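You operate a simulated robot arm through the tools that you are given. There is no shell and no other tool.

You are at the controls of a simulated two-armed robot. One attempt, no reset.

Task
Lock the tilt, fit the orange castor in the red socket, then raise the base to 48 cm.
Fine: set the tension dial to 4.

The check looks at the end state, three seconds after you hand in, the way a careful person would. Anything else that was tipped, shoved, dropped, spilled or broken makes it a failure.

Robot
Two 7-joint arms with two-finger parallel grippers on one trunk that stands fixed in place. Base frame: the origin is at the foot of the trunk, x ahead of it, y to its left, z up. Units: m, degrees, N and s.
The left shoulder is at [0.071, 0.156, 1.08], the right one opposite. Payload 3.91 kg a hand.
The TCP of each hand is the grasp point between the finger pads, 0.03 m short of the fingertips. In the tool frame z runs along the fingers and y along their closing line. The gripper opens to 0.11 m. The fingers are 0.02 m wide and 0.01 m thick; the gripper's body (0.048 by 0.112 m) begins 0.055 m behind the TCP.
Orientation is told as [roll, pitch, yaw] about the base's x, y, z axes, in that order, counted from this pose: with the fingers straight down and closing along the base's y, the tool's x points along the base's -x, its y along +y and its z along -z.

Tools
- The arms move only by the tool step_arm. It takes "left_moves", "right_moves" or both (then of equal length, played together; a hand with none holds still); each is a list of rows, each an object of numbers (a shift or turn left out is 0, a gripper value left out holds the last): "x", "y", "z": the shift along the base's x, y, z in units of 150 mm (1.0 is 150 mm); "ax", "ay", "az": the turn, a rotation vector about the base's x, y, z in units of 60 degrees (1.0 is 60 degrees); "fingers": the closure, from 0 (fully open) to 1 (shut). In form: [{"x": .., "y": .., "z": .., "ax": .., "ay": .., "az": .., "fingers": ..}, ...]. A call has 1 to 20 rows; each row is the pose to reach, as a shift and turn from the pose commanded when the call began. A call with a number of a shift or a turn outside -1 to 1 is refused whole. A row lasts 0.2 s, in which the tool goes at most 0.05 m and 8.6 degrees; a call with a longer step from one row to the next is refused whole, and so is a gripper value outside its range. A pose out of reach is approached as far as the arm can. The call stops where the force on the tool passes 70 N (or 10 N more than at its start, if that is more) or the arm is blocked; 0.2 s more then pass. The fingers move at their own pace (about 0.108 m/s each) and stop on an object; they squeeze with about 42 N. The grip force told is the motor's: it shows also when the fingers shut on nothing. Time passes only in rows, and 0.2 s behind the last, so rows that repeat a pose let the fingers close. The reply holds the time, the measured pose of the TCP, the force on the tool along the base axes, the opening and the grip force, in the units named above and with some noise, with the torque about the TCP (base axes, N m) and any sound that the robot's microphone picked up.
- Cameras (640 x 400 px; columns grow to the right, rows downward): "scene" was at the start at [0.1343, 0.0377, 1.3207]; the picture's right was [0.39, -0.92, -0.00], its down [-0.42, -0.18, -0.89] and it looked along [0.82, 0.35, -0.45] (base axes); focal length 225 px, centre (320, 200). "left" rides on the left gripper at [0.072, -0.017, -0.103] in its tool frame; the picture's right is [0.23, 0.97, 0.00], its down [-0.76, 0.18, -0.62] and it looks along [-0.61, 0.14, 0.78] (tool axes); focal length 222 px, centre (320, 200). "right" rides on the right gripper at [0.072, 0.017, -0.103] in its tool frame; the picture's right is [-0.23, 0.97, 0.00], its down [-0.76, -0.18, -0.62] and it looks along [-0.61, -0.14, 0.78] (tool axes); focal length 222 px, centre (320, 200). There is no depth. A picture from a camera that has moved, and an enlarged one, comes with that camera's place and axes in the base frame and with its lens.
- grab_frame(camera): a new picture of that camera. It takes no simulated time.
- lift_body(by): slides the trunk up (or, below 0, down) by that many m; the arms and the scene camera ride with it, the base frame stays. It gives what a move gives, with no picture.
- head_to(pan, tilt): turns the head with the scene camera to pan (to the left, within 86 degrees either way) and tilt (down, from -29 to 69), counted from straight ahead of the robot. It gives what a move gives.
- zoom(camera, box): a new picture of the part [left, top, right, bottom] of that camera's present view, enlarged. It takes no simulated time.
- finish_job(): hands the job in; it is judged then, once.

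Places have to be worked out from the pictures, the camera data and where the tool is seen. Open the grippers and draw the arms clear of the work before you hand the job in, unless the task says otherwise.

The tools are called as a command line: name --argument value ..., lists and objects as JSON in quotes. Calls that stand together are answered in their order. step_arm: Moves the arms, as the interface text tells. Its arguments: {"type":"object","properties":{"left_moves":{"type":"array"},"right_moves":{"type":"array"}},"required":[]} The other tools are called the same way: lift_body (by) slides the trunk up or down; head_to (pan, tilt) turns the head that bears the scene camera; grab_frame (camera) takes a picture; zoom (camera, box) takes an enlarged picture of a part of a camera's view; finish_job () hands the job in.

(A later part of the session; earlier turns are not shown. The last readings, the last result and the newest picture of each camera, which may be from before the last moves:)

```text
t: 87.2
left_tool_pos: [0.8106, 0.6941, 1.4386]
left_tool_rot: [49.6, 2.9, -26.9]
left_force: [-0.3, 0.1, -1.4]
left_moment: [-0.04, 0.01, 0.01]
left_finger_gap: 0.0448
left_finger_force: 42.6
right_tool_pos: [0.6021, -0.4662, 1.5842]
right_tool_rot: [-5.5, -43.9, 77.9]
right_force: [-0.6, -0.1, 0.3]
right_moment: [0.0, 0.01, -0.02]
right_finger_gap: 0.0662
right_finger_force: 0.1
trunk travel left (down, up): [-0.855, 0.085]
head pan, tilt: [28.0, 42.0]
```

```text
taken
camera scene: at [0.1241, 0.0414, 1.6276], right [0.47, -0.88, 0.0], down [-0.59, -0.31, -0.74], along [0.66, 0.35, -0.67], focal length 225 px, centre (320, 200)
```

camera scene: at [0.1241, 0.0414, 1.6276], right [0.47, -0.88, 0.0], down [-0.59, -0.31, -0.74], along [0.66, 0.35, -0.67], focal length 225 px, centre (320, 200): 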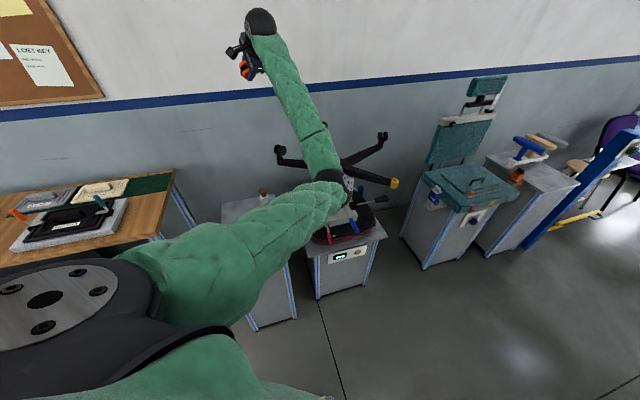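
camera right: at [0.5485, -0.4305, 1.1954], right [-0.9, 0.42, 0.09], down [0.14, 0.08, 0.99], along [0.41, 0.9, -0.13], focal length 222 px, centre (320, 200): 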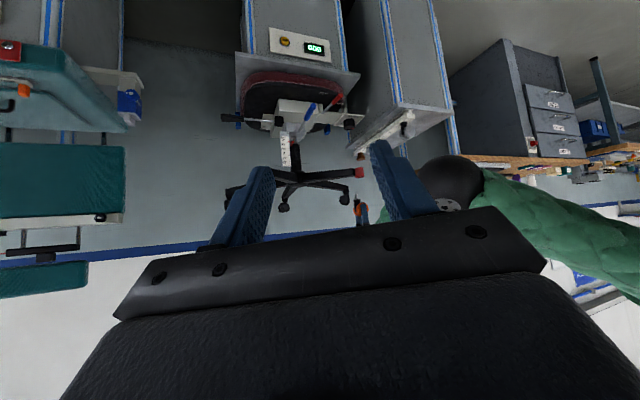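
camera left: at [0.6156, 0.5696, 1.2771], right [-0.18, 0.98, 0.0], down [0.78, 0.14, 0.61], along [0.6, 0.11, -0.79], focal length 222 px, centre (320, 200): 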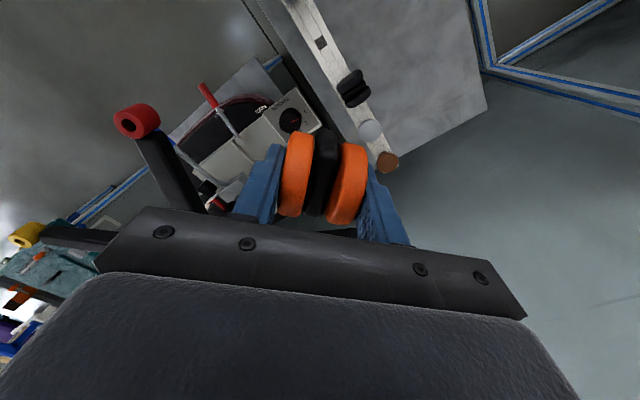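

The elbow swung back because the tool pointed left. I'll reverse those two moves to restore the outward elbow, then finish un-rolling so the wrist is neutral before pitching down.

step_arm --left_moves '[{"ax": 0.12, "ay": -0.051}, {"ax": 0.24, "ay": -0.102}, {"ax": 0.36, "ay": -0.153}, {"ax": 0.48, "ay": -0.204}, {"ax": 0.6, "ay": -0.255}, {"ax": 0.72, "ay": -0.306}, {"ax": 0.84, "ay": -0.357}, {"ax": 0.84, "ay": -0.357}]'

step_arm --left_moves '[{"az": -0.13}, {"az": -0.26}, {"az": -0.39}, {"az": -0.52}, {"az": -0.65}, {"az": -0.65}]'

grab_frame --camera "scene"

```text
t: 89.0
left_tool_pos: [0.811, 0.6948, 1.4395]
left_tool_rot: [104.6, 4.8, -23.0]
left_force: [0.0, -0.8, -1.3]
left_moment: [0.01, 0.02, -0.04]
left_finger_gap: 0.0444
left_finger_force: 41.5
right_tool_pos: [0.6021, -0.4669, 1.5832]
right_tool_rot: [-5.4, -44.1, 77.8]
right_force: [-0.1, -0.3, -1.0]
right_moment: [0.03, 0.0, 0.0]
right_finger_gap: 0.0659
right_finger_force: 0.0
trunk travel left (down, up): [-0.855, 0.085]
head pan, tilt: [28.0, 42.0]
```

```text
t: 90.6
left_tool_pos: [0.8537, 0.6077, 1.3389]
left_tool_rot: [98.7, -7.9, -68.0]
left_force: [-0.5, 0.1, -1.8]
left_moment: [-0.03, 0.04, 0.0]
left_finger_gap: 0.0444
left_finger_force: 42.4
right_tool_pos: [0.5984, -0.466, 1.5848]
right_tool_rot: [-5.6, -43.9, 77.9]
right_force: [-0.8, 0.1, -0.3]
right_moment: [0.01, -0.01, -0.05]
right_finger_gap: 0.066
right_finger_force: 0.0
trunk travel left (down, up): [-0.855, 0.085]
head pan, tilt: [28.0, 42.0]
stopped in row 6 (left hand): the arm was blocked; the commanded pose is now the measured one
```

```text
taken
camera scene: at [0.1209, 0.0426, 1.6277], right [0.47, -0.88, 0.0], down [-0.59, -0.31, -0.74], along [0.66, 0.35, -0.67], focal length 225 px, centre (320, 200)
```

scene: 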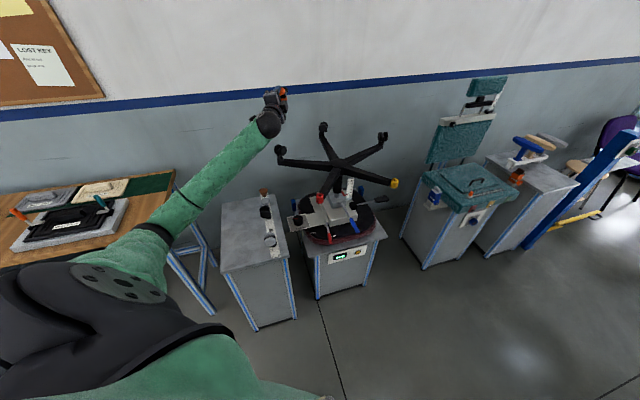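

The elbow has flipped back outward (the hand shifted but is still high and clear). I'll un-roll the remaining ~80° about the tool's axis in two steps.

step_arm --left_moves '[{"ax": -0.12, "ay": -0.052, "az": -0.02}, {"ax": -0.24, "ay": -0.104, "az": -0.04}, {"ax": -0.36, "ay": -0.156, "az": -0.06}, {"ax": -0.48, "ay": -0.208, "az": -0.08}, {"ax": -0.6, "ay": -0.26, "az": -0.1}, {"ax": -0.6, "ay": -0.26, "az": -0.1}]'

step_arm --left_moves '[{"ax": -0.12, "ay": -0.052, "az": -0.02}, {"ax": -0.24, "ay": -0.104, "az": -0.04}, {"ax": -0.36, "ay": -0.156, "az": -0.06}, {"ax": -0.48, "ay": -0.208, "az": -0.08}, {"ax": -0.6, "ay": -0.26, "az": -0.1}, {"ax": -0.6, "ay": -0.26, "az": -0.1}]'

grab_frame --camera "scene"

```text
t: 92.0
left_tool_pos: [0.8426, 0.6231, 1.3003]
left_tool_rot: [103.1, -39.4, -73.6]
left_force: [1.4, 0.0, -2.0]
left_moment: [-0.02, -0.02, 0.09]
left_finger_gap: 0.0442
left_finger_force: 41.8
left hand out of reach, approached as far as the arm can: row 3, 4, 5, 6
right_tool_pos: [0.6054, -0.4678, 1.5822]
right_tool_rot: [-5.2, -44.1, 77.9]
right_force: [-0.2, 0.0, 0.6]
right_moment: [0.01, 0.02, 0.02]
right_finger_gap: 0.0659
right_finger_force: 0.2
trunk travel left (down, up): [-0.855, 0.085]
head pan, tilt: [28.0, 42.0]
```

```text
t: 93.4
left_tool_pos: [0.8675, 0.5689, 1.2789]
left_tool_rot: [124.6, -72.7, -92.6]
left_force: [1.6, 0.4, -1.9]
left_moment: [-0.02, 0.01, -0.02]
left_finger_gap: 0.0444
left_finger_force: 41.9
left hand out of reach, approached as far as the arm can: row 1, 2, 3, 4, 5, 6
right_tool_pos: [0.6019, -0.4674, 1.5826]
right_tool_rot: [-5.3, -44.1, 77.9]
right_force: [0.2, -0.3, -0.1]
right_moment: [0.02, 0.0, 0.01]
right_finger_gap: 0.0659
right_finger_force: 0.0
trunk travel left (down, up): [-0.855, 0.085]
head pan, tilt: [28.0, 42.0]
```

```text
taken
camera scene: at [0.1247, 0.0398, 1.6275], right [0.47, -0.88, 0.0], down [-0.59, -0.31, -0.74], along [0.66, 0.35, -0.67], focal length 225 px, centre (320, 200)
```

scene: 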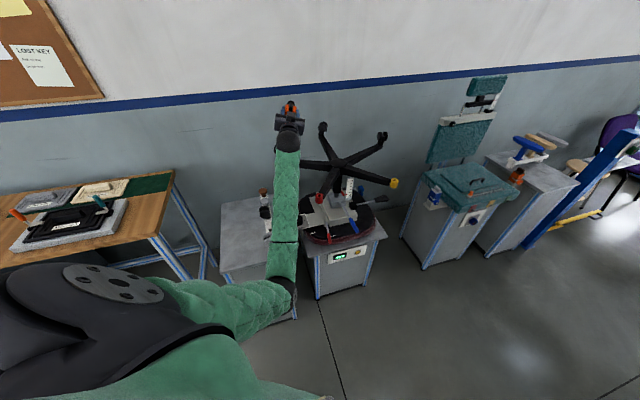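

Now the elbow hangs below with the wrist in its natural roll. I'll raise the hand and pitch the tool down about its horizontal axis.

step_arm --left_moves '[{"ax": -0.07, "ay": 0.117, "z": 0.1}, {"ax": -0.14, "ay": 0.234, "z": 0.2}, {"ax": -0.21, "ay": 0.351, "z": 0.3}, {"ax": -0.28, "ay": 0.468, "z": 0.4}, {"ax": -0.35, "ay": 0.585, "z": 0.5}, {"ax": -0.42, "ay": 0.702, "z": 0.6}, {"ax": -0.49, "ay": 0.819, "z": 0.6}, {"ax": -0.49, "ay": 0.819, "z": 0.6}]'

grab_frame --camera "scene"

```text
t: 95.2
left_tool_pos: [0.8692, 0.5714, 1.3661]
left_tool_rot: [12.7, -40.9, 11.7]
left_force: [-0.4, -0.1, 0.1]
left_moment: [-0.03, -0.02, -0.01]
left_finger_gap: 0.0444
left_finger_force: 42.4
left hand out of reach, approached as far as the arm can: row 1, 2
right_tool_pos: [0.6017, -0.4655, 1.585]
right_tool_rot: [-5.4, -44.0, 78.0]
right_force: [-1.0, 0.5, -0.1]
right_moment: [0.0, 0.01, -0.01]
right_finger_gap: 0.0659
right_finger_force: 0.1
trunk travel left (down, up): [-0.855, 0.085]
head pan, tilt: [28.0, 42.0]
```

```text
taken
camera scene: at [0.1235, 0.0418, 1.6277], right [0.47, -0.88, 0.0], down [-0.59, -0.31, -0.74], along [0.66, 0.35, -0.67], focal length 225 px, centre (320, 200)
```

scene: 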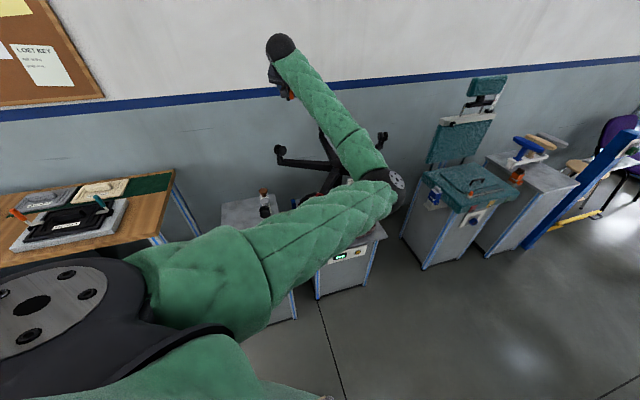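

The tool points down again but the elbow went inward. A rightward-pointing tool (mirror of the right arm's pose) should only be possible with the elbow out, so I'll yaw the pitched tool to the right, staying high.

step_arm --left_moves '[{"az": -0.14, "x": -0.1}, {"az": -0.28, "x": -0.2}, {"az": -0.42, "x": -0.3}, {"az": -0.56, "x": -0.4}, {"az": -0.7, "x": -0.5}, {"az": -0.84, "x": -0.6}, {"az": -0.98, "x": -0.7}, {"az": -0.98, "x": -0.8}]'

grab_frame --camera "scene"

```text
t: 97.0
left_tool_pos: [0.7485, 0.571, 1.3692]
left_tool_rot: [12.8, -41.0, -47.2]
left_force: [0.2, -0.4, -0.3]
left_moment: [0.03, -0.03, 0.0]
left_finger_gap: 0.0447
left_finger_force: 41.8
right_tool_pos: [0.601, -0.4675, 1.5845]
right_tool_rot: [-5.4, -44.1, 77.9]
right_force: [-0.3, 0.5, -0.6]
right_moment: [0.0, 0.01, 0.01]
right_finger_gap: 0.0659
right_finger_force: 0.0
trunk travel left (down, up): [-0.855, 0.085]
head pan, tilt: [28.0, 42.0]
```

```text
taken
camera scene: at [0.1234, 0.04, 1.6277], right [0.47, -0.88, 0.0], down [-0.59, -0.31, -0.74], along [0.66, 0.35, -0.67], focal length 225 px, centre (320, 200)
```

scene: 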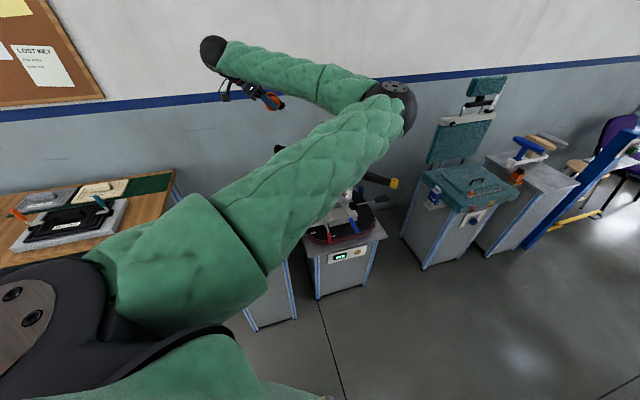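

Interesting: with the tool pitched about 41° and pointing right, the elbow-in arm still reaches, and the wrist stays well to the left. So gripping the castor with the hand pitched that way would let me place it upright. I'll test that this pose reaches above the socket before regrasping in the rail.

step_arm --left_moves '[{"y": -0.15, "ax": -0.05, "ay": 0.06, "az": -0.07}, {"y": -0.3, "z": -0.1, "ax": -0.109, "ay": 0.118, "az": -0.14}, {"y": -0.5, "z": -0.2, "ax": -0.109, "ay": 0.118, "az": -0.14}, {"y": -0.7, "z": -0.3, "ax": -0.109, "ay": 0.118, "az": -0.14}, {"y": -0.85, "z": -0.4, "x": -0.05, "ax": -0.109, "ay": 0.118, "az": -0.14}, {"y": -1.0, "z": -0.5, "x": -0.1, "ax": -0.109, "ay": 0.118, "az": -0.14}, {"y": -1.0, "z": -0.5, "x": -0.1, "ax": -0.109, "ay": 0.118, "az": -0.14}]'

step_arm --left_moves '[{"y": -0.15, "z": -0.1}, {"y": -0.3, "z": -0.2}, {"y": -0.3, "z": -0.3}, {"y": -0.3, "z": -0.3}]'

grab_frame --camera "scene"

grab_frame --camera "left"

```text
t: 98.6
left_tool_pos: [0.735, 0.4216, 1.2907]
left_tool_rot: [-0.1, -40.9, -47.1]
left_force: [0.6, 0.2, -1.4]
left_moment: [0.01, 0.03, -0.02]
left_finger_gap: 0.0443
left_finger_force: 42.4
right_tool_pos: [0.6043, -0.4675, 1.582]
right_tool_rot: [-5.2, -44.1, 77.9]
right_force: [0.2, -0.1, -0.3]
right_moment: [0.01, 0.01, 0.05]
right_finger_gap: 0.0659
right_finger_force: 0.0
trunk travel left (down, up): [-0.855, 0.085]
head pan, tilt: [28.0, 42.0]
```

```text
t: 99.6
left_tool_pos: [0.7346, 0.3749, 1.2455]
left_tool_rot: [0.0, -40.8, -47.2]
left_force: [-0.4, -0.4, -1.6]
left_moment: [0.02, 0.02, -0.01]
left_finger_gap: 0.0444
left_finger_force: 42.0
right_tool_pos: [0.6024, -0.4659, 1.5838]
right_tool_rot: [-5.4, -44.0, 78.0]
right_force: [-0.3, -0.6, 0.0]
right_moment: [-0.01, 0.04, 0.0]
right_finger_gap: 0.0659
right_finger_force: 0.1
trunk travel left (down, up): [-0.855, 0.085]
head pan, tilt: [28.0, 42.0]
```

```text
taken
camera scene: at [0.1234, 0.0402, 1.6277], right [0.47, -0.88, 0.0], down [-0.59, -0.31, -0.74], along [0.66, 0.35, -0.67], focal length 225 px, centre (320, 200)
```

scene: 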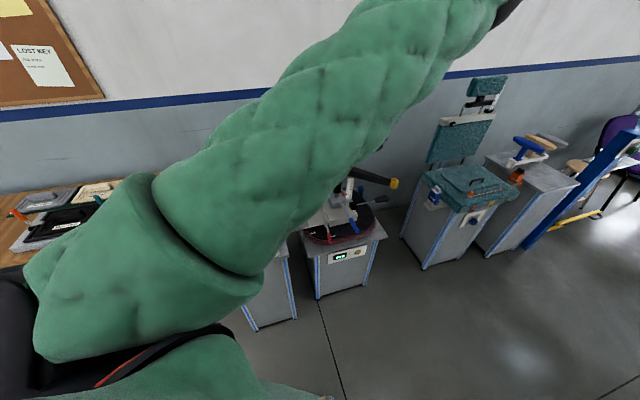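

```text
taken
camera left: at [0.64, 0.4513, 1.277], right [0.6, 0.79, -0.15], down [0.24, 0.0, 0.97], along [0.76, -0.62, -0.19], focal length 222 px, centre (320, 200)
```

left: 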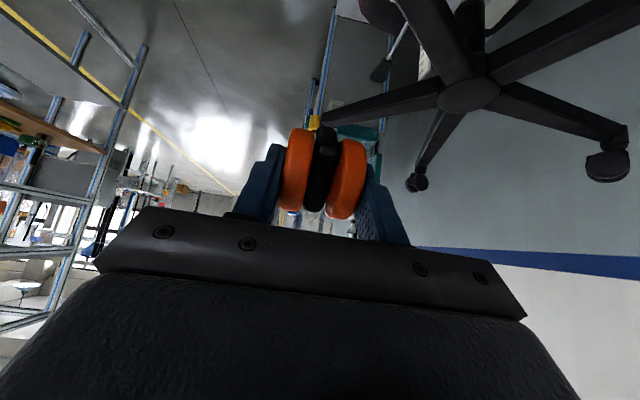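

Reached precisely, and the elbow has now gone up and over, which is a good posture. From here I'll try simply pitching back to tool-down above the socket.

step_arm --left_moves '[{"ax": 0.09, "ay": 0.084}, {"ax": 0.18, "ay": 0.168}, {"ax": 0.27, "ay": 0.252}, {"ax": 0.36, "ay": 0.336}, {"ax": 0.45, "ay": 0.42}, {"ax": 0.497, "ay": 0.464}, {"ax": 0.497, "ay": 0.464}]'

grab_frame --camera "scene"

grab_frame --camera "left"

```text
t: 101.4
left_tool_pos: [0.721, 0.391, 1.2121]
left_tool_rot: [-2.8, 1.5, -45.8]
left_force: [-0.2, -0.3, -0.6]
left_moment: [-0.01, -0.02, 0.0]
left_finger_gap: 0.0445
left_finger_force: 42.0
right_tool_pos: [0.6023, -0.4667, 1.5828]
right_tool_rot: [-5.4, -44.2, 78.0]
right_force: [-0.3, 0.0, 0.9]
right_moment: [-0.02, -0.01, 0.0]
right_finger_gap: 0.066
right_finger_force: 0.1
trunk travel left (down, up): [-0.855, 0.085]
head pan, tilt: [28.0, 42.0]
stopped in row 7 (left hand): the arm was blocked; the commanded pose is now the measured one
```

```text
taken
camera scene: at [0.1243, 0.0407, 1.6276], right [0.47, -0.88, 0.0], down [-0.59, -0.31, -0.74], along [0.66, 0.35, -0.67], focal length 225 px, centre (320, 200)
```

scene: 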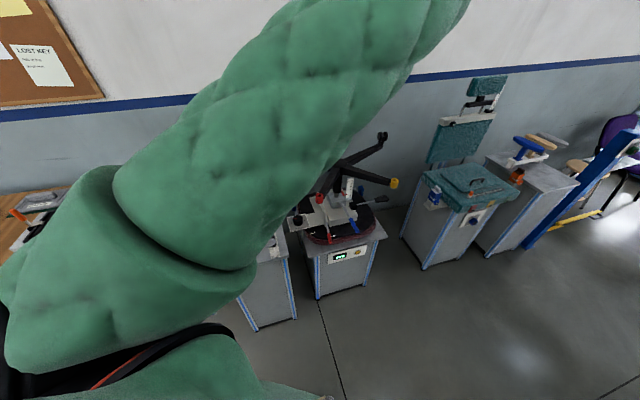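

```text
taken
camera left: at [0.6657, 0.4302, 1.3182], right [0.54, 0.84, -0.04], down [0.69, -0.41, 0.59], along [0.48, -0.35, -0.8], focal length 222 px, centre (320, 200)
```

left: 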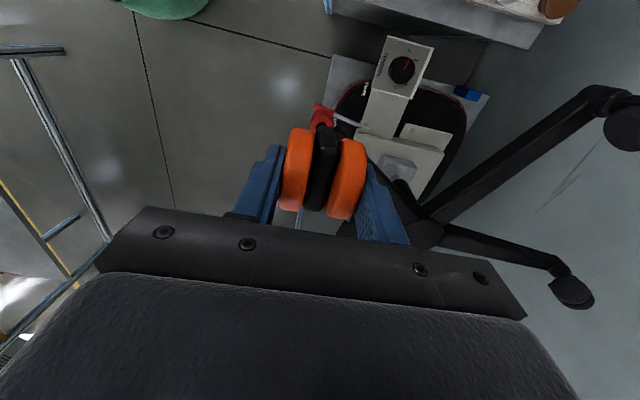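

Almost there: tool nearly vertical at [0.721, 0.391], right beside the socket axis. I'll make the small position and tilt corrections at the same height.

step_arm --left_moves '[{"x": 0.045, "y": -0.04, "z": -0.03, "ax": 0.01, "ay": -0.019}, {"x": 0.09, "y": -0.077, "z": -0.08, "ax": 0.0207, "ay": -0.038}, {"x": 0.09, "y": -0.077, "z": -0.08, "ax": 0.0207, "ay": -0.038}, {"x": 0.09, "y": -0.077, "z": -0.08, "ax": 0.0207, "ay": -0.038}]'

grab_frame --camera "left"

grab_frame --camera "right"

```text
t: 102.4
left_tool_pos: [0.7345, 0.3837, 1.1986]
left_tool_rot: [-0.5, 0.7, -45.1]
left_force: [0.6, 0.0, -1.6]
left_moment: [-0.01, -0.03, -0.01]
left_finger_gap: 0.044
left_finger_force: 41.6
right_tool_pos: [0.6016, -0.4673, 1.5832]
right_tool_rot: [-5.4, -44.2, 77.9]
right_force: [-0.1, 0.4, 0.3]
right_moment: [0.04, -0.01, 0.06]
right_finger_gap: 0.066
right_finger_force: 0.1
trunk travel left (down, up): [-0.855, 0.085]
head pan, tilt: [28.0, 42.0]
```

```text
taken
camera left: at [0.6745, 0.4207, 1.3029], right [0.53, 0.85, -0.01], down [0.67, -0.42, 0.61], along [0.52, -0.33, -0.79], focal length 222 px, centre (320, 200)
```

left: 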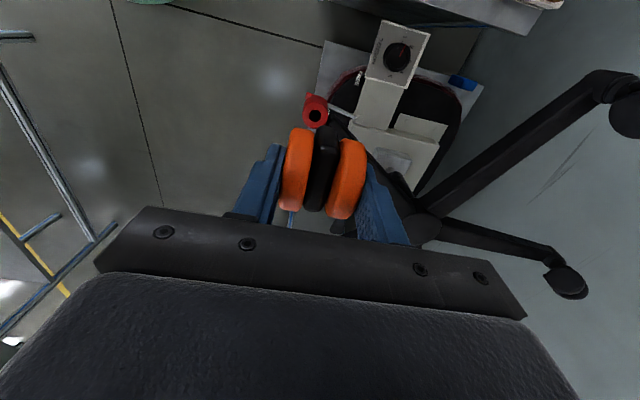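

```text
taken
camera right: at [0.5499, -0.581, 1.6064], right [-0.9, 0.42, 0.09], down [0.14, 0.08, 0.99], along [0.41, 0.9, -0.13], focal length 222 px, centre (320, 200)
```

right: 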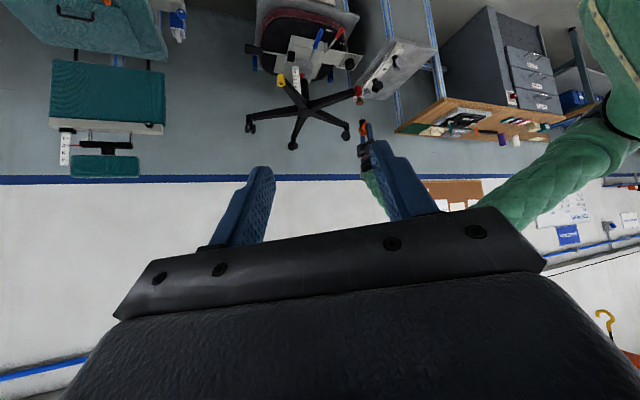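

Tracking is clean here. The left camera confirms the hole at about [0.743, 0.370]. I'll zoom the right camera to check the stem against the socket.

zoom --camera "right" --box '[330, 70, 400, 150]'

zoom --camera "left" --box '[260, 70, 400, 230]'

```text
5.00 times, centred on (365, 110) of right
camera zoom: at [0.5499, -0.581, 1.6064], right [-0.9, 0.42, 0.09], down [0.14, 0.08, 0.99], along [0.41, 0.9, -0.13], focal length 1111 px, centre (95, 650)
```

zoom: 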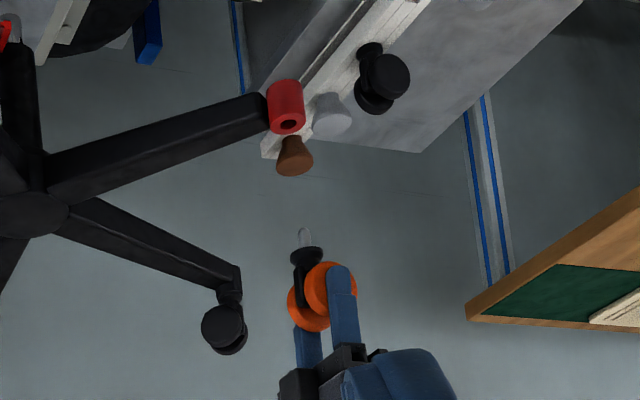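

```text
2.50 times, centred on (330, 150) of left
camera zoom: at [0.6745, 0.4207, 1.3029], right [0.53, 0.85, -0.01], down [0.67, -0.42, 0.61], along [0.52, -0.33, -0.79], focal length 555 px, centre (295, 325)
```

zoom: 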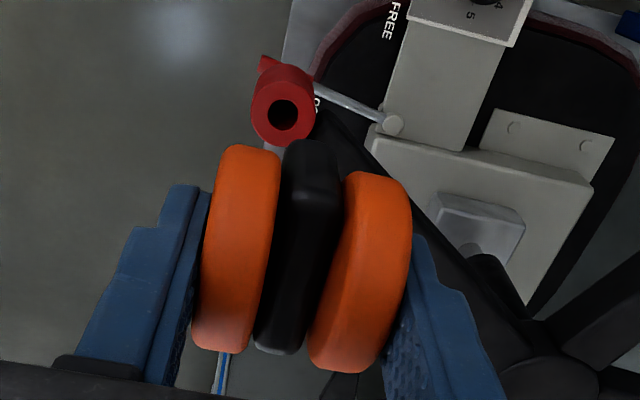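

The right camera shows the stem tip about 76 mm below the TCP, with the hole 16 mm wide and the stem about 10 mm. I'll shift slightly and lower until the stem tip is about 9 mm above the hole.

step_arm --left_moves '[{"x": 0.005, "y": -0.02, "z": -0.15}, {"x": 0.007, "y": -0.038, "z": -0.3}, {"x": 0.007, "y": -0.038, "z": -0.45}, {"x": 0.007, "y": -0.038, "z": -0.624}, {"x": 0.007, "y": -0.038, "z": -0.624}]'

zoom --camera "right" --box '[340, 70, 390, 120]'

zoom --camera "left" --box '[260, 70, 400, 230]'

```text
t: 103.6
left_tool_pos: [0.7345, 0.3707, 1.1071]
left_tool_rot: [0.0, 0.9, -45.7]
left_force: [0.3, -0.4, -0.3]
left_moment: [0.01, 0.0, 0.03]
left_finger_gap: 0.0445
left_finger_force: 41.6
right_tool_pos: [0.6016, -0.4675, 1.5834]
right_tool_rot: [-5.3, -44.0, 77.9]
right_force: [0.6, -0.4, -0.6]
right_moment: [0.07, 0.01, -0.03]
right_finger_gap: 0.066
right_finger_force: 0.0
trunk travel left (down, up): [-0.855, 0.085]
head pan, tilt: [28.0, 42.0]
```

```text
8.00 times, centred on (365, 95) of right
camera zoom: at [0.5495, -0.5813, 1.6064], right [-0.9, 0.42, 0.09], down [0.14, 0.08, 0.99], along [0.41, 0.9, -0.13], focal length 1777 px, centre (-40, 1040)
```

zoom: 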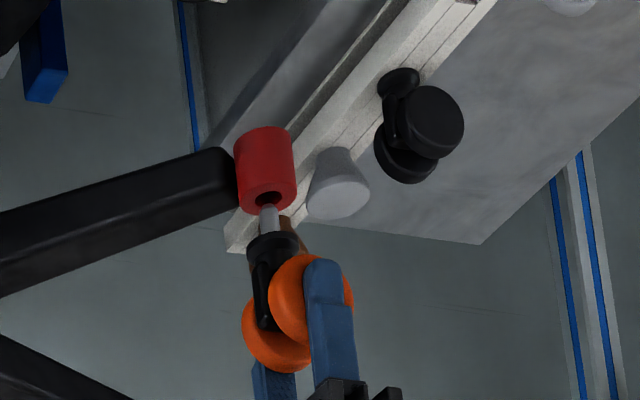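

```text
2.50 times, centred on (330, 150) of left
camera zoom: at [0.6753, 0.4085, 1.2118], right [0.54, 0.84, 0.0], down [0.67, -0.43, 0.61], along [0.52, -0.33, -0.79], focal length 555 px, centre (295, 325)
```

zoom: 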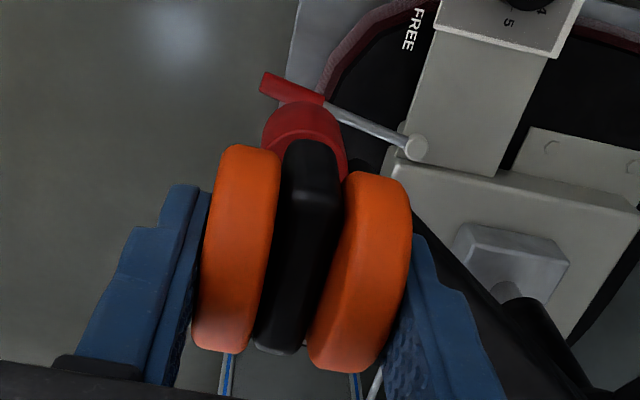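

Both the measured TCP and the right camera put the stem about 7 mm too far to the right (-y) of the hole. I'll correct y by +7.5 mm and x by +1.5 mm and recheck.

step_arm --left_moves '[{"x": 0.01, "y": 0.05}, {"x": 0.01, "y": 0.05}, {"x": 0.01, "y": 0.05}]'

zoom --camera "right" --box '[350, 80, 370, 110]'

```text
t: 104.4
left_tool_pos: [0.7369, 0.3797, 1.1084]
left_tool_rot: [-0.1, 1.0, -45.8]
left_force: [-0.1, 0.8, -1.2]
left_moment: [0.02, 0.02, 0.01]
left_finger_gap: 0.0448
left_finger_force: 42.0
right_tool_pos: [0.6008, -0.4668, 1.5832]
right_tool_rot: [-5.4, -44.1, 77.8]
right_force: [-0.3, -0.1, -0.2]
right_moment: [-0.01, -0.01, -0.01]
right_finger_gap: 0.0659
right_finger_force: 0.1
trunk travel left (down, up): [-0.855, 0.085]
head pan, tilt: [28.0, 42.0]
```

```text
13.33 times, centred on (360, 95) of right
camera zoom: at [0.5498, -0.5809, 1.6065], right [-0.9, 0.42, 0.09], down [0.14, 0.08, 0.99], along [0.41, 0.9, -0.13], focal length 2962 px, centre (-213, 1600)
```

zoom: 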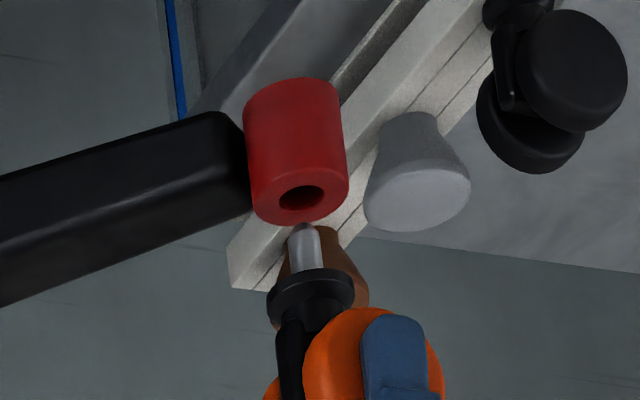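

The stem tip is now in line with the hole in x and within about 2–3 mm in y. I'll nudge +1.5 mm in y and lower 14 mm so the tip just enters, watching the force.

step_arm --left_moves '[{"y": 0.01, "z": -0.03}, {"y": 0.01, "z": -0.06}, {"y": 0.01, "z": -0.095}, {"y": 0.01, "z": -0.095}]'

zoom --camera "right" --box '[350, 80, 370, 110]'

```text
t: 105.4
left_tool_pos: [0.7359, 0.3801, 1.0937]
left_tool_rot: [-0.2, 0.9, -45.9]
left_force: [-2.6, -4.0, 2.8]
left_moment: [-0.3, 0.18, -0.05]
left_finger_gap: 0.0445
left_finger_force: 41.7
right_tool_pos: [0.6011, -0.4662, 1.5853]
right_tool_rot: [-5.5, -44.1, 77.9]
right_force: [0.4, -0.5, 0.2]
right_moment: [0.01, -0.03, -0.02]
right_finger_gap: 0.066
right_finger_force: 0.1
trunk travel left (down, up): [-0.855, 0.085]
head pan, tilt: [28.0, 42.0]
```

```text
13.33 times, centred on (360, 95) of right
camera zoom: at [0.5492, -0.5815, 1.6065], right [-0.9, 0.42, 0.09], down [0.14, 0.08, 0.99], along [0.41, 0.9, -0.13], focal length 2962 px, centre (-213, 1600)
```

zoom: 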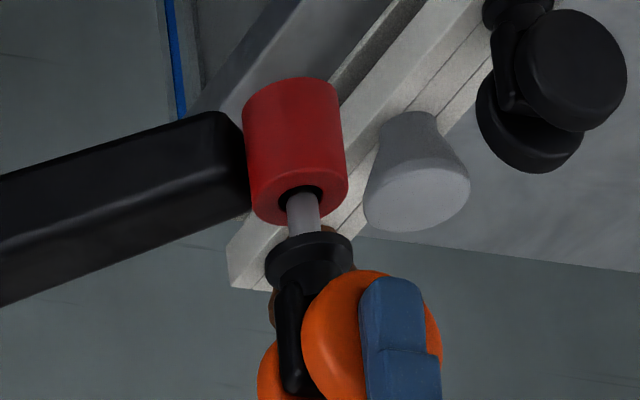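

The stem has entered the hole with only a few newtons of side force. I'll ease y back 1 mm and push down slowly.

step_arm --left_moves '[{"y": -0.007, "x": -0.003, "z": -0.03}, {"y": -0.007, "x": -0.003, "z": -0.06}, {"y": -0.007, "x": -0.003, "z": -0.09}, {"y": -0.007, "x": -0.003, "z": -0.12}, {"y": -0.007, "x": -0.003, "z": -0.14}, {"y": -0.007, "x": -0.003, "z": -0.14}]'

zoom --camera "right" --box '[350, 80, 370, 110]'

```text
t: 106.8
left_tool_pos: [0.737, 0.3802, 1.0754]
left_tool_rot: [0.0, 0.9, -45.7]
left_force: [-9.2, -8.2, 5.9]
left_moment: [-0.47, 0.39, -0.12]
left_finger_gap: 0.0443
left_finger_force: 41.5
right_tool_pos: [0.6, -0.4674, 1.5842]
right_tool_rot: [-5.4, -44.1, 77.9]
right_force: [-0.6, 0.3, -0.1]
right_moment: [0.01, 0.01, 0.0]
right_finger_gap: 0.0658
right_finger_force: 0.0
trunk travel left (down, up): [-0.855, 0.085]
head pan, tilt: [28.0, 42.0]
```

```text
13.33 times, centred on (360, 95) of right
camera zoom: at [0.5483, -0.5821, 1.6066], right [-0.9, 0.42, 0.09], down [0.14, 0.08, 0.99], along [0.41, 0.9, -0.13], focal length 2962 px, centre (-213, 1600)
```

zoom: 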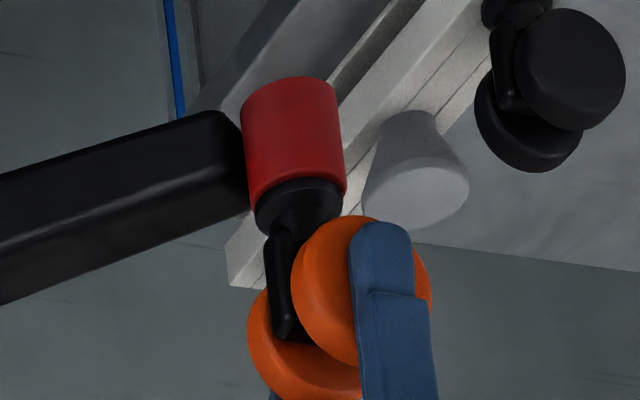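

The flange is at or almost on the socket top. I'll relax the side load and press down a little more to seat it, listening for a click.

step_arm --left_moves '[{"y": -0.012, "x": -0.012, "z": -0.01}, {"y": -0.012, "x": -0.012, "z": -0.03}, {"y": -0.012, "x": -0.012, "z": -0.05}, {"y": -0.012, "x": -0.012, "z": -0.07}, {"y": -0.012, "x": -0.012, "z": -0.07}]'

zoom --camera "right" --box '[350, 80, 370, 110]'

```text
t: 108.0
left_tool_pos: [0.7358, 0.3782, 1.0665]
left_tool_rot: [0.2, 0.8, -45.8]
left_force: [-0.1, 6.0, 40.5]
left_moment: [0.15, 0.01, -0.05]
left_finger_gap: 0.0447
left_finger_force: 41.7
right_tool_pos: [0.5987, -0.4692, 1.5852]
right_tool_rot: [-5.7, -44.1, 78.1]
right_force: [-0.3, 0.3, -0.2]
right_moment: [0.02, -0.03, 0.02]
right_finger_gap: 0.066
right_finger_force: 0.0
trunk travel left (down, up): [-0.855, 0.085]
head pan, tilt: [28.0, 42.0]
```

```text
13.33 times, centred on (360, 95) of right
camera zoom: at [0.5463, -0.5823, 1.6075], right [-0.9, 0.42, 0.09], down [0.14, 0.08, 0.99], along [0.41, 0.9, -0.13], focal length 2962 px, centre (-213, 1600)
```

zoom: 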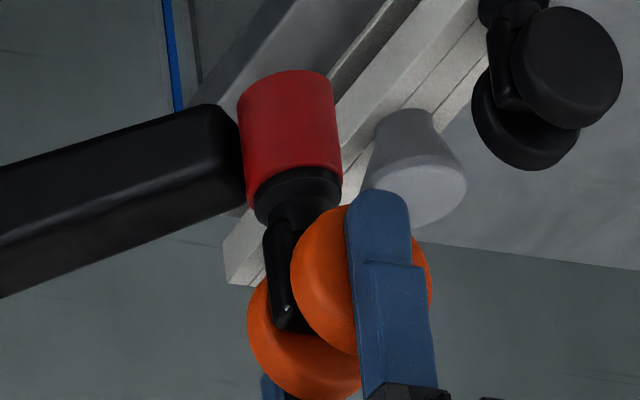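

The flange is flush and the fingers slipped at 40 N of push, so the castor is bottomed. I'll relax, open and rise, then inspect how it sits.

step_arm --left_moves '[{"z": 0.05}, {"z": 0.05, "fingers": 0.4}, {"z": 0.05, "fingers": 0.4}, {"z": 0.05}, {"z": 0.25}, {"z": 0.45}, {"z": 0.65}, {"z": 0.8}, {"z": 0.8}]'

zoom --camera "right" --box '[345, 70, 385, 125]'

grab_frame --camera "left"

```text
t: 110.0
left_tool_pos: [0.7354, 0.3793, 1.1804]
left_tool_rot: [-0.3, 1.0, -45.6]
left_force: [0.1, 0.4, -0.1]
left_moment: [-0.02, 0.01, 0.0]
left_finger_gap: 0.0659
left_finger_force: 0.1
right_tool_pos: [0.6024, -0.4664, 1.5839]
right_tool_rot: [-5.4, -44.0, 77.8]
right_force: [-0.3, -0.5, 0.2]
right_moment: [-0.02, 0.01, -0.01]
right_finger_gap: 0.0661
right_finger_force: 0.0
trunk travel left (down, up): [-0.855, 0.085]
head pan, tilt: [28.0, 42.0]
```

```text
7.27 times, centred on (365, 98) of right
camera zoom: at [0.5504, -0.5808, 1.6063], right [-0.9, 0.42, 0.09], down [0.14, 0.08, 0.99], along [0.41, 0.9, -0.13], focal length 1615 px, centre (-7, 946)
```

zoom: 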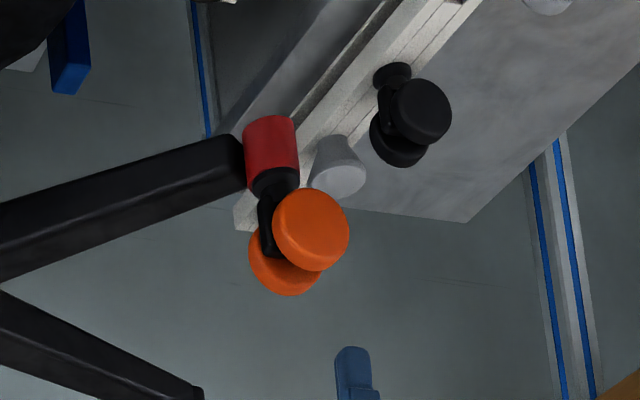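

```text
taken
camera left: at [0.6746, 0.4168, 1.2851], right [0.54, 0.84, 0.0], down [0.67, -0.43, 0.61], along [0.51, -0.33, -0.79], focal length 222 px, centre (320, 200)
```

left: 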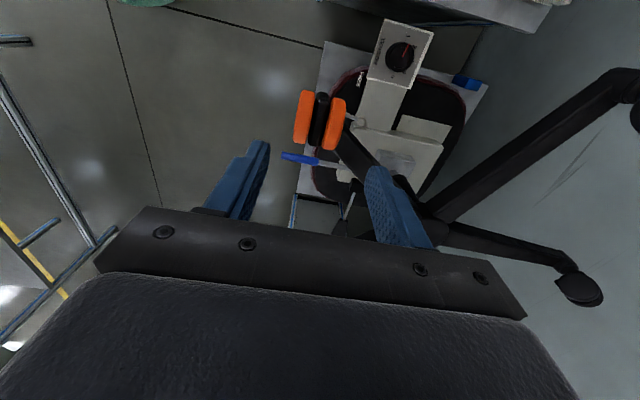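

The castor stands upright in the red socket. I'll zoom in on the joint to check that there is no gap.

zoom --camera "right" --box '[353, 82, 373, 102]'

zoom --camera "left" --box '[280, 70, 360, 170]'

zoom --camera "right" --box '[240, 20, 380, 160]'

```text
16.00 times, centred on (363, 92) of right
camera zoom: at [0.5504, -0.5808, 1.6063], right [-0.9, 0.42, 0.09], down [0.14, 0.08, 0.99], along [0.41, 0.9, -0.13], focal length 3554 px, centre (-368, 1928)
```

zoom: 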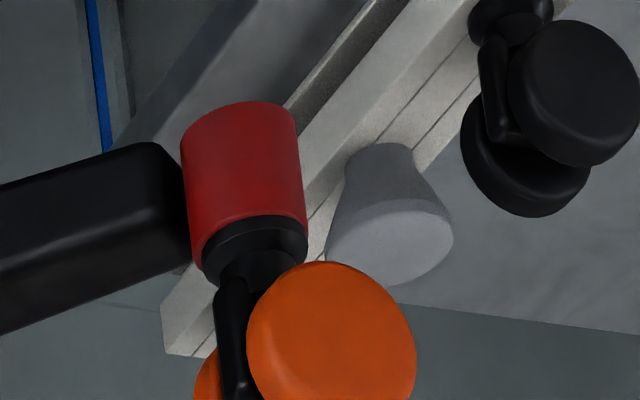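

```text
4.00 times, centred on (320, 120) of left
camera zoom: at [0.6746, 0.4168, 1.2851], right [0.54, 0.84, 0.0], down [0.67, -0.43, 0.61], along [0.51, -0.33, -0.79], focal length 888 px, centre (320, 520)
```

zoom: 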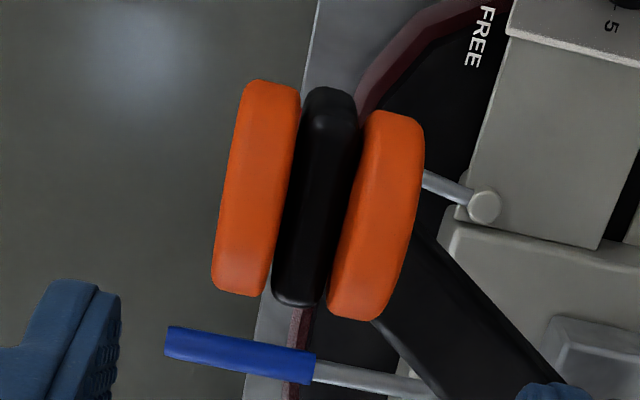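

```text
2.86 times, centred on (310, 90) of right
camera zoom: at [0.5504, -0.5808, 1.6063], right [-0.9, 0.42, 0.09], down [0.14, 0.08, 0.99], along [0.41, 0.9, -0.13], focal length 635 px, centre (349, 514)
```

zoom: 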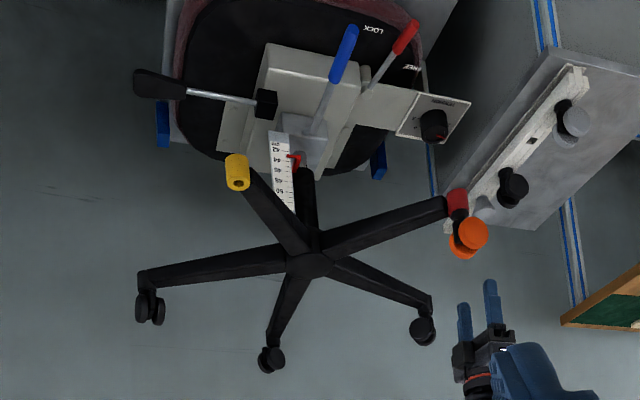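

The castor's flange is flush in the red socket. The left arm now has a high-elbow posture, so I'll use it for the dial right away: move over the dial at safe height and look.

step_arm --left_moves '[{"x": 0.1, "y": 0.25}, {"x": 0.2, "y": 0.5}, {"x": 0.35, "y": 0.75}, {"x": 0.47, "y": 1.0}, {"x": 0.47, "y": 1.0, "fingers": 0.3}, {"x": 0.47, "y": 1.0}]'

grab_frame --camera "left"

grab_frame --camera "scene"

grab_frame --camera "right"

```text
t: 111.4
left_tool_pos: [0.8043, 0.5303, 1.1778]
left_tool_rot: [-0.1, 0.9, -45.7]
left_force: [-0.2, -0.6, -0.6]
left_moment: [0.01, -0.03, 0.0]
left_finger_gap: 0.0773
left_finger_force: 0.0
right_tool_pos: [0.6015, -0.4669, 1.5835]
right_tool_rot: [-5.4, -44.1, 77.8]
right_force: [0.4, -0.1, 0.2]
right_moment: [-0.01, -0.01, 0.0]
right_finger_gap: 0.066
right_finger_force: 0.0
trunk travel left (down, up): [-0.855, 0.085]
head pan, tilt: [28.0, 42.0]
```

```text
taken
camera left: at [0.7438, 0.5667, 1.2825], right [0.54, 0.84, 0.0], down [0.67, -0.43, 0.61], along [0.52, -0.33, -0.79], focal length 222 px, centre (320, 200)
```

left: 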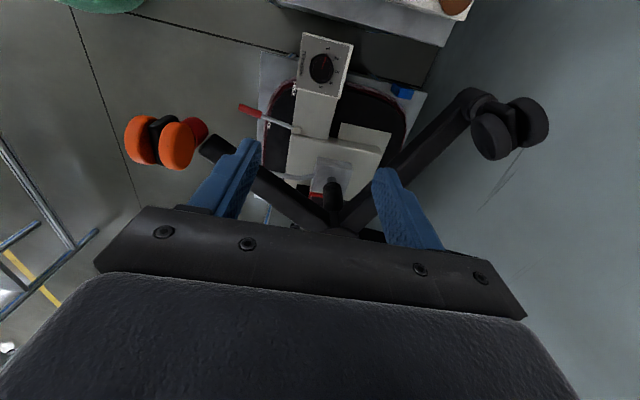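

```text
taken
camera scene: at [0.1239, 0.0403, 1.6276], right [0.47, -0.88, 0.0], down [-0.59, -0.31, -0.74], along [0.66, 0.35, -0.67], focal length 225 px, centre (320, 200)
```

scene: 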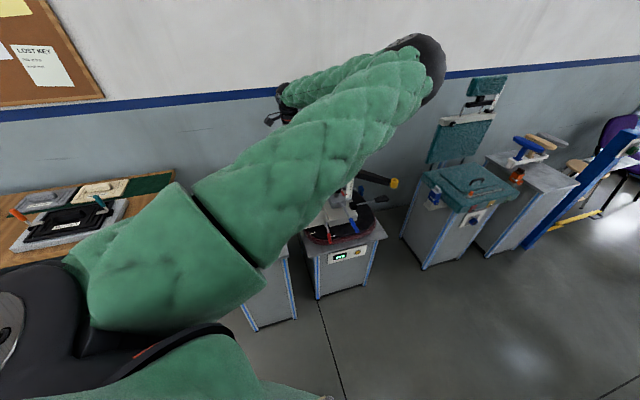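

```text
taken
camera right: at [0.5497, -0.5812, 1.6064], right [-0.9, 0.42, 0.09], down [0.14, 0.08, 0.99], along [0.41, 0.9, -0.13], focal length 222 px, centre (320, 200)
```

right: 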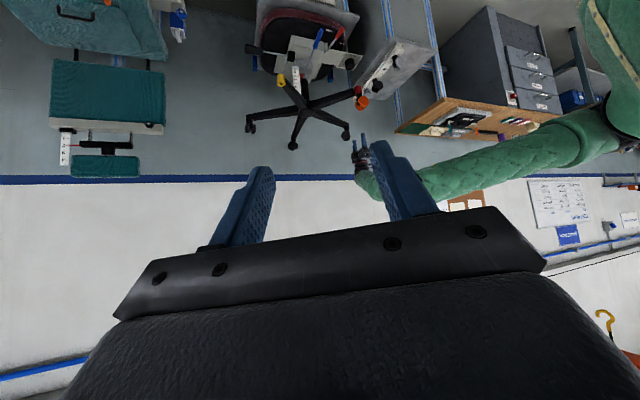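

The dial is in clear view. I'll zoom in to fix its centre and pointer before descending.

zoom --camera "left" --box '[285, 25, 365, 105]'

```text
5.00 times, centred on (325, 65) of left
camera zoom: at [0.7438, 0.5667, 1.2825], right [0.54, 0.84, 0.0], down [0.67, -0.43, 0.61], along [0.52, -0.33, -0.79], focal length 1111 px, centre (295, 875)
```

zoom: 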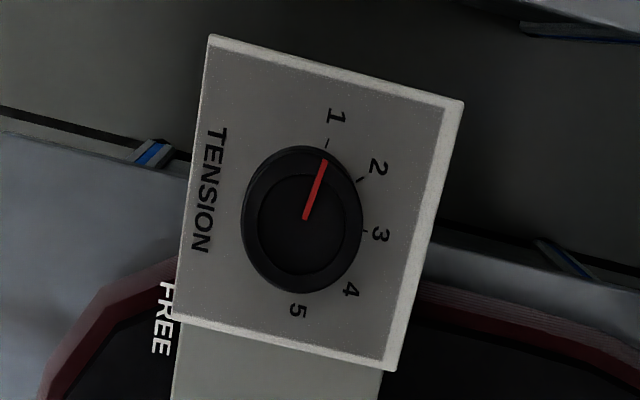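

The dial centre is [0.805, 0.534]; the pointer is at 1 (azimuth about 128°) and 4 is at about 1°, so I need about 127° clockwise. I'll descend between the legs to 0.95 first.

step_arm --left_moves '[{"z": -0.25, "y": 0.025}, {"z": -0.5, "y": 0.025}, {"z": -0.75, "y": 0.025}, {"z": -1.0, "y": 0.025}, {"z": -1.0, "y": 0.025}]'

step_arm --left_moves '[{"z": -0.2}, {"z": -0.4}, {"z": -0.55}, {"z": -0.55}]'

grab_frame --camera "left"

zoom --camera "right" --box '[240, 20, 440, 190]'

grab_frame --camera "scene"

```text
t: 112.6
left_tool_pos: [0.8047, 0.5341, 1.0317]
left_tool_rot: [0.0, 0.9, -45.8]
left_force: [-0.6, -0.4, 0.0]
left_moment: [-0.04, -0.03, 0.0]
left_finger_gap: 0.0769
left_finger_force: 0.1
right_tool_pos: [0.6016, -0.4674, 1.5842]
right_tool_rot: [-5.4, -44.1, 78.0]
right_force: [0.4, 0.6, -0.4]
right_moment: [-0.01, -0.03, 0.03]
right_finger_gap: 0.0661
right_finger_force: 0.1
trunk travel left (down, up): [-0.855, 0.085]
head pan, tilt: [28.0, 42.0]
```

```text
t: 113.6
left_tool_pos: [0.8053, 0.534, 0.9503]
left_tool_rot: [-0.1, 0.9, -45.8]
left_force: [-0.6, -0.8, 0.0]
left_moment: [0.01, -0.03, 0.0]
left_finger_gap: 0.0769
left_finger_force: 0.0
right_tool_pos: [0.6022, -0.4667, 1.5834]
right_tool_rot: [-5.3, -44.1, 77.9]
right_force: [0.3, 0.7, -0.2]
right_moment: [-0.01, 0.03, -0.01]
right_finger_gap: 0.066
right_finger_force: 0.0
trunk travel left (down, up): [-0.855, 0.085]
head pan, tilt: [28.0, 42.0]
```

```text
taken
camera left: at [0.7449, 0.5706, 1.0555], right [0.54, 0.84, 0.0], down [0.67, -0.43, 0.61], along [0.51, -0.33, -0.79], focal length 222 px, centre (320, 200)
```

left: 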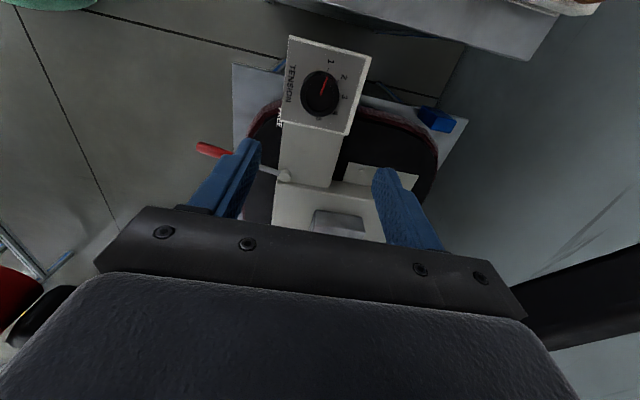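

```text
2.35 times, centred on (340, 105) of right
camera zoom: at [0.55, -0.581, 1.6064], right [-0.9, 0.42, 0.09], down [0.14, 0.08, 0.99], along [0.41, 0.9, -0.13], focal length 523 px, centre (273, 424)
```

zoom: 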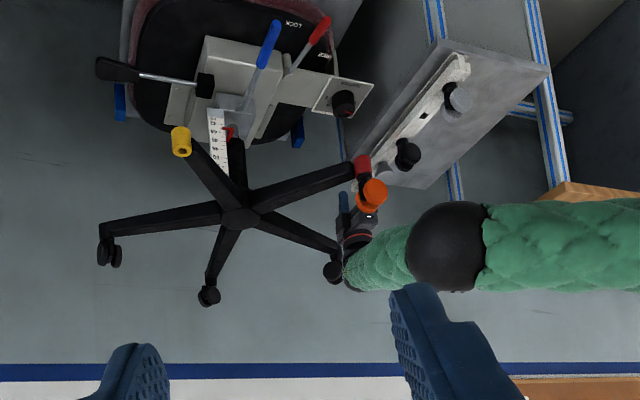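

```text
taken
camera scene: at [0.1242, 0.0405, 1.6276], right [0.47, -0.88, 0.0], down [-0.59, -0.31, -0.74], along [0.66, 0.35, -0.67], focal length 225 px, centre (320, 200)
```

scene: 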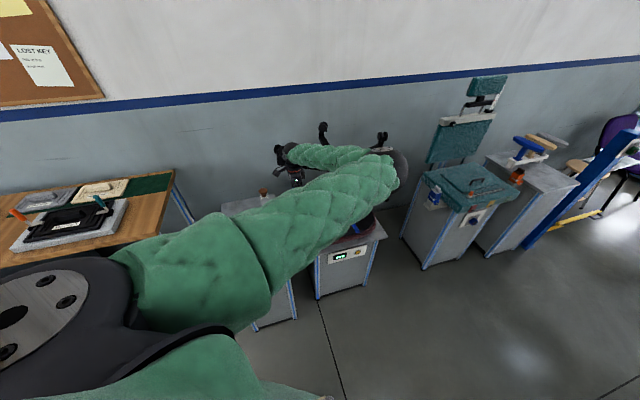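

The straight-down descent would bring the forearm within a couple of cm of the new castor, so I'll instead tilt the hand 20° so the wrist sits back toward -x. First I'll yaw to about -5° and tilt here at z 0.95.

step_arm --left_moves '[{"az": 0.14}, {"az": 0.28}, {"az": 0.42}, {"az": 0.56}, {"az": 0.68}, {"az": 0.68}]'

step_arm --left_moves '[{"ay": -0.13}, {"ay": -0.26}, {"ay": -0.35}, {"ay": -0.35}]'

grab_frame --camera "left"

zoom --camera "right" --box '[240, 20, 440, 190]'

zoom --camera "scene" --box '[240, 100, 440, 260]'

```text
t: 115.0
left_tool_pos: [0.8063, 0.5314, 0.9506]
left_tool_rot: [-0.1, 0.9, -4.9]
left_force: [-0.8, 0.5, -0.3]
left_moment: [-0.03, 0.0, -0.02]
left_finger_gap: 0.077
left_finger_force: 0.0
right_tool_pos: [0.6025, -0.4666, 1.584]
right_tool_rot: [-5.4, -44.1, 77.9]
right_force: [-1.1, 1.0, -0.5]
right_moment: [-0.03, 0.0, -0.03]
right_finger_gap: 0.0658
right_finger_force: 0.1
trunk travel left (down, up): [-0.855, 0.085]
head pan, tilt: [28.0, 42.0]
```

```text
t: 116.0
left_tool_pos: [0.8053, 0.5326, 0.9508]
left_tool_rot: [1.8, -20.1, -5.3]
left_force: [0.1, 0.3, 0.2]
left_moment: [0.01, 0.0, -0.03]
left_finger_gap: 0.0771
left_finger_force: 0.1
right_tool_pos: [0.6021, -0.4662, 1.5837]
right_tool_rot: [-5.4, -44.1, 77.8]
right_force: [-0.3, -1.0, 0.3]
right_moment: [0.0, -0.06, -0.03]
right_finger_gap: 0.0657
right_finger_force: 0.0
trunk travel left (down, up): [-0.855, 0.085]
head pan, tilt: [28.0, 42.0]
```

```text
taken
camera left: at [0.7021, 0.5203, 1.0219], right [-0.13, 0.99, -0.05], down [0.51, 0.11, 0.85], along [0.85, 0.09, -0.52], focal length 222 px, centre (320, 200)
```

left: 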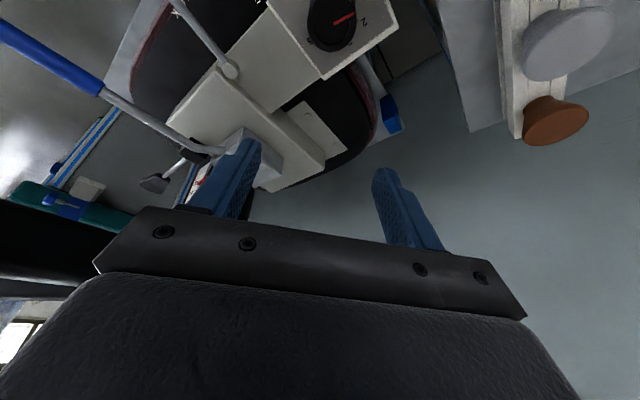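

```text
2.35 times, centred on (340, 105) of right
camera zoom: at [0.5498, -0.5811, 1.6064], right [-0.9, 0.42, 0.09], down [0.14, 0.08, 0.99], along [0.41, 0.9, -0.13], focal length 523 px, centre (273, 424)
```

zoom: 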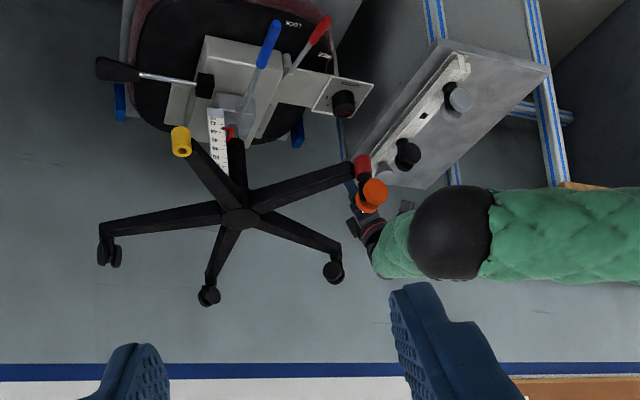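

```text
2.50 times, centred on (340, 180) of scene
camera zoom: at [0.124, 0.0404, 1.6276], right [0.47, -0.88, 0.0], down [-0.59, -0.31, -0.74], along [0.66, 0.35, -0.67], focal length 563 px, centre (270, 250)
```

zoom: 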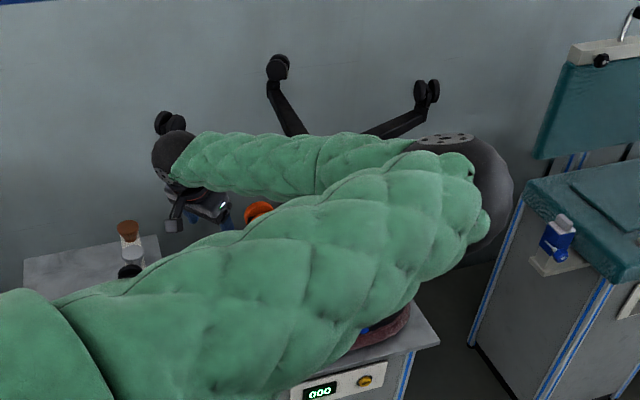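

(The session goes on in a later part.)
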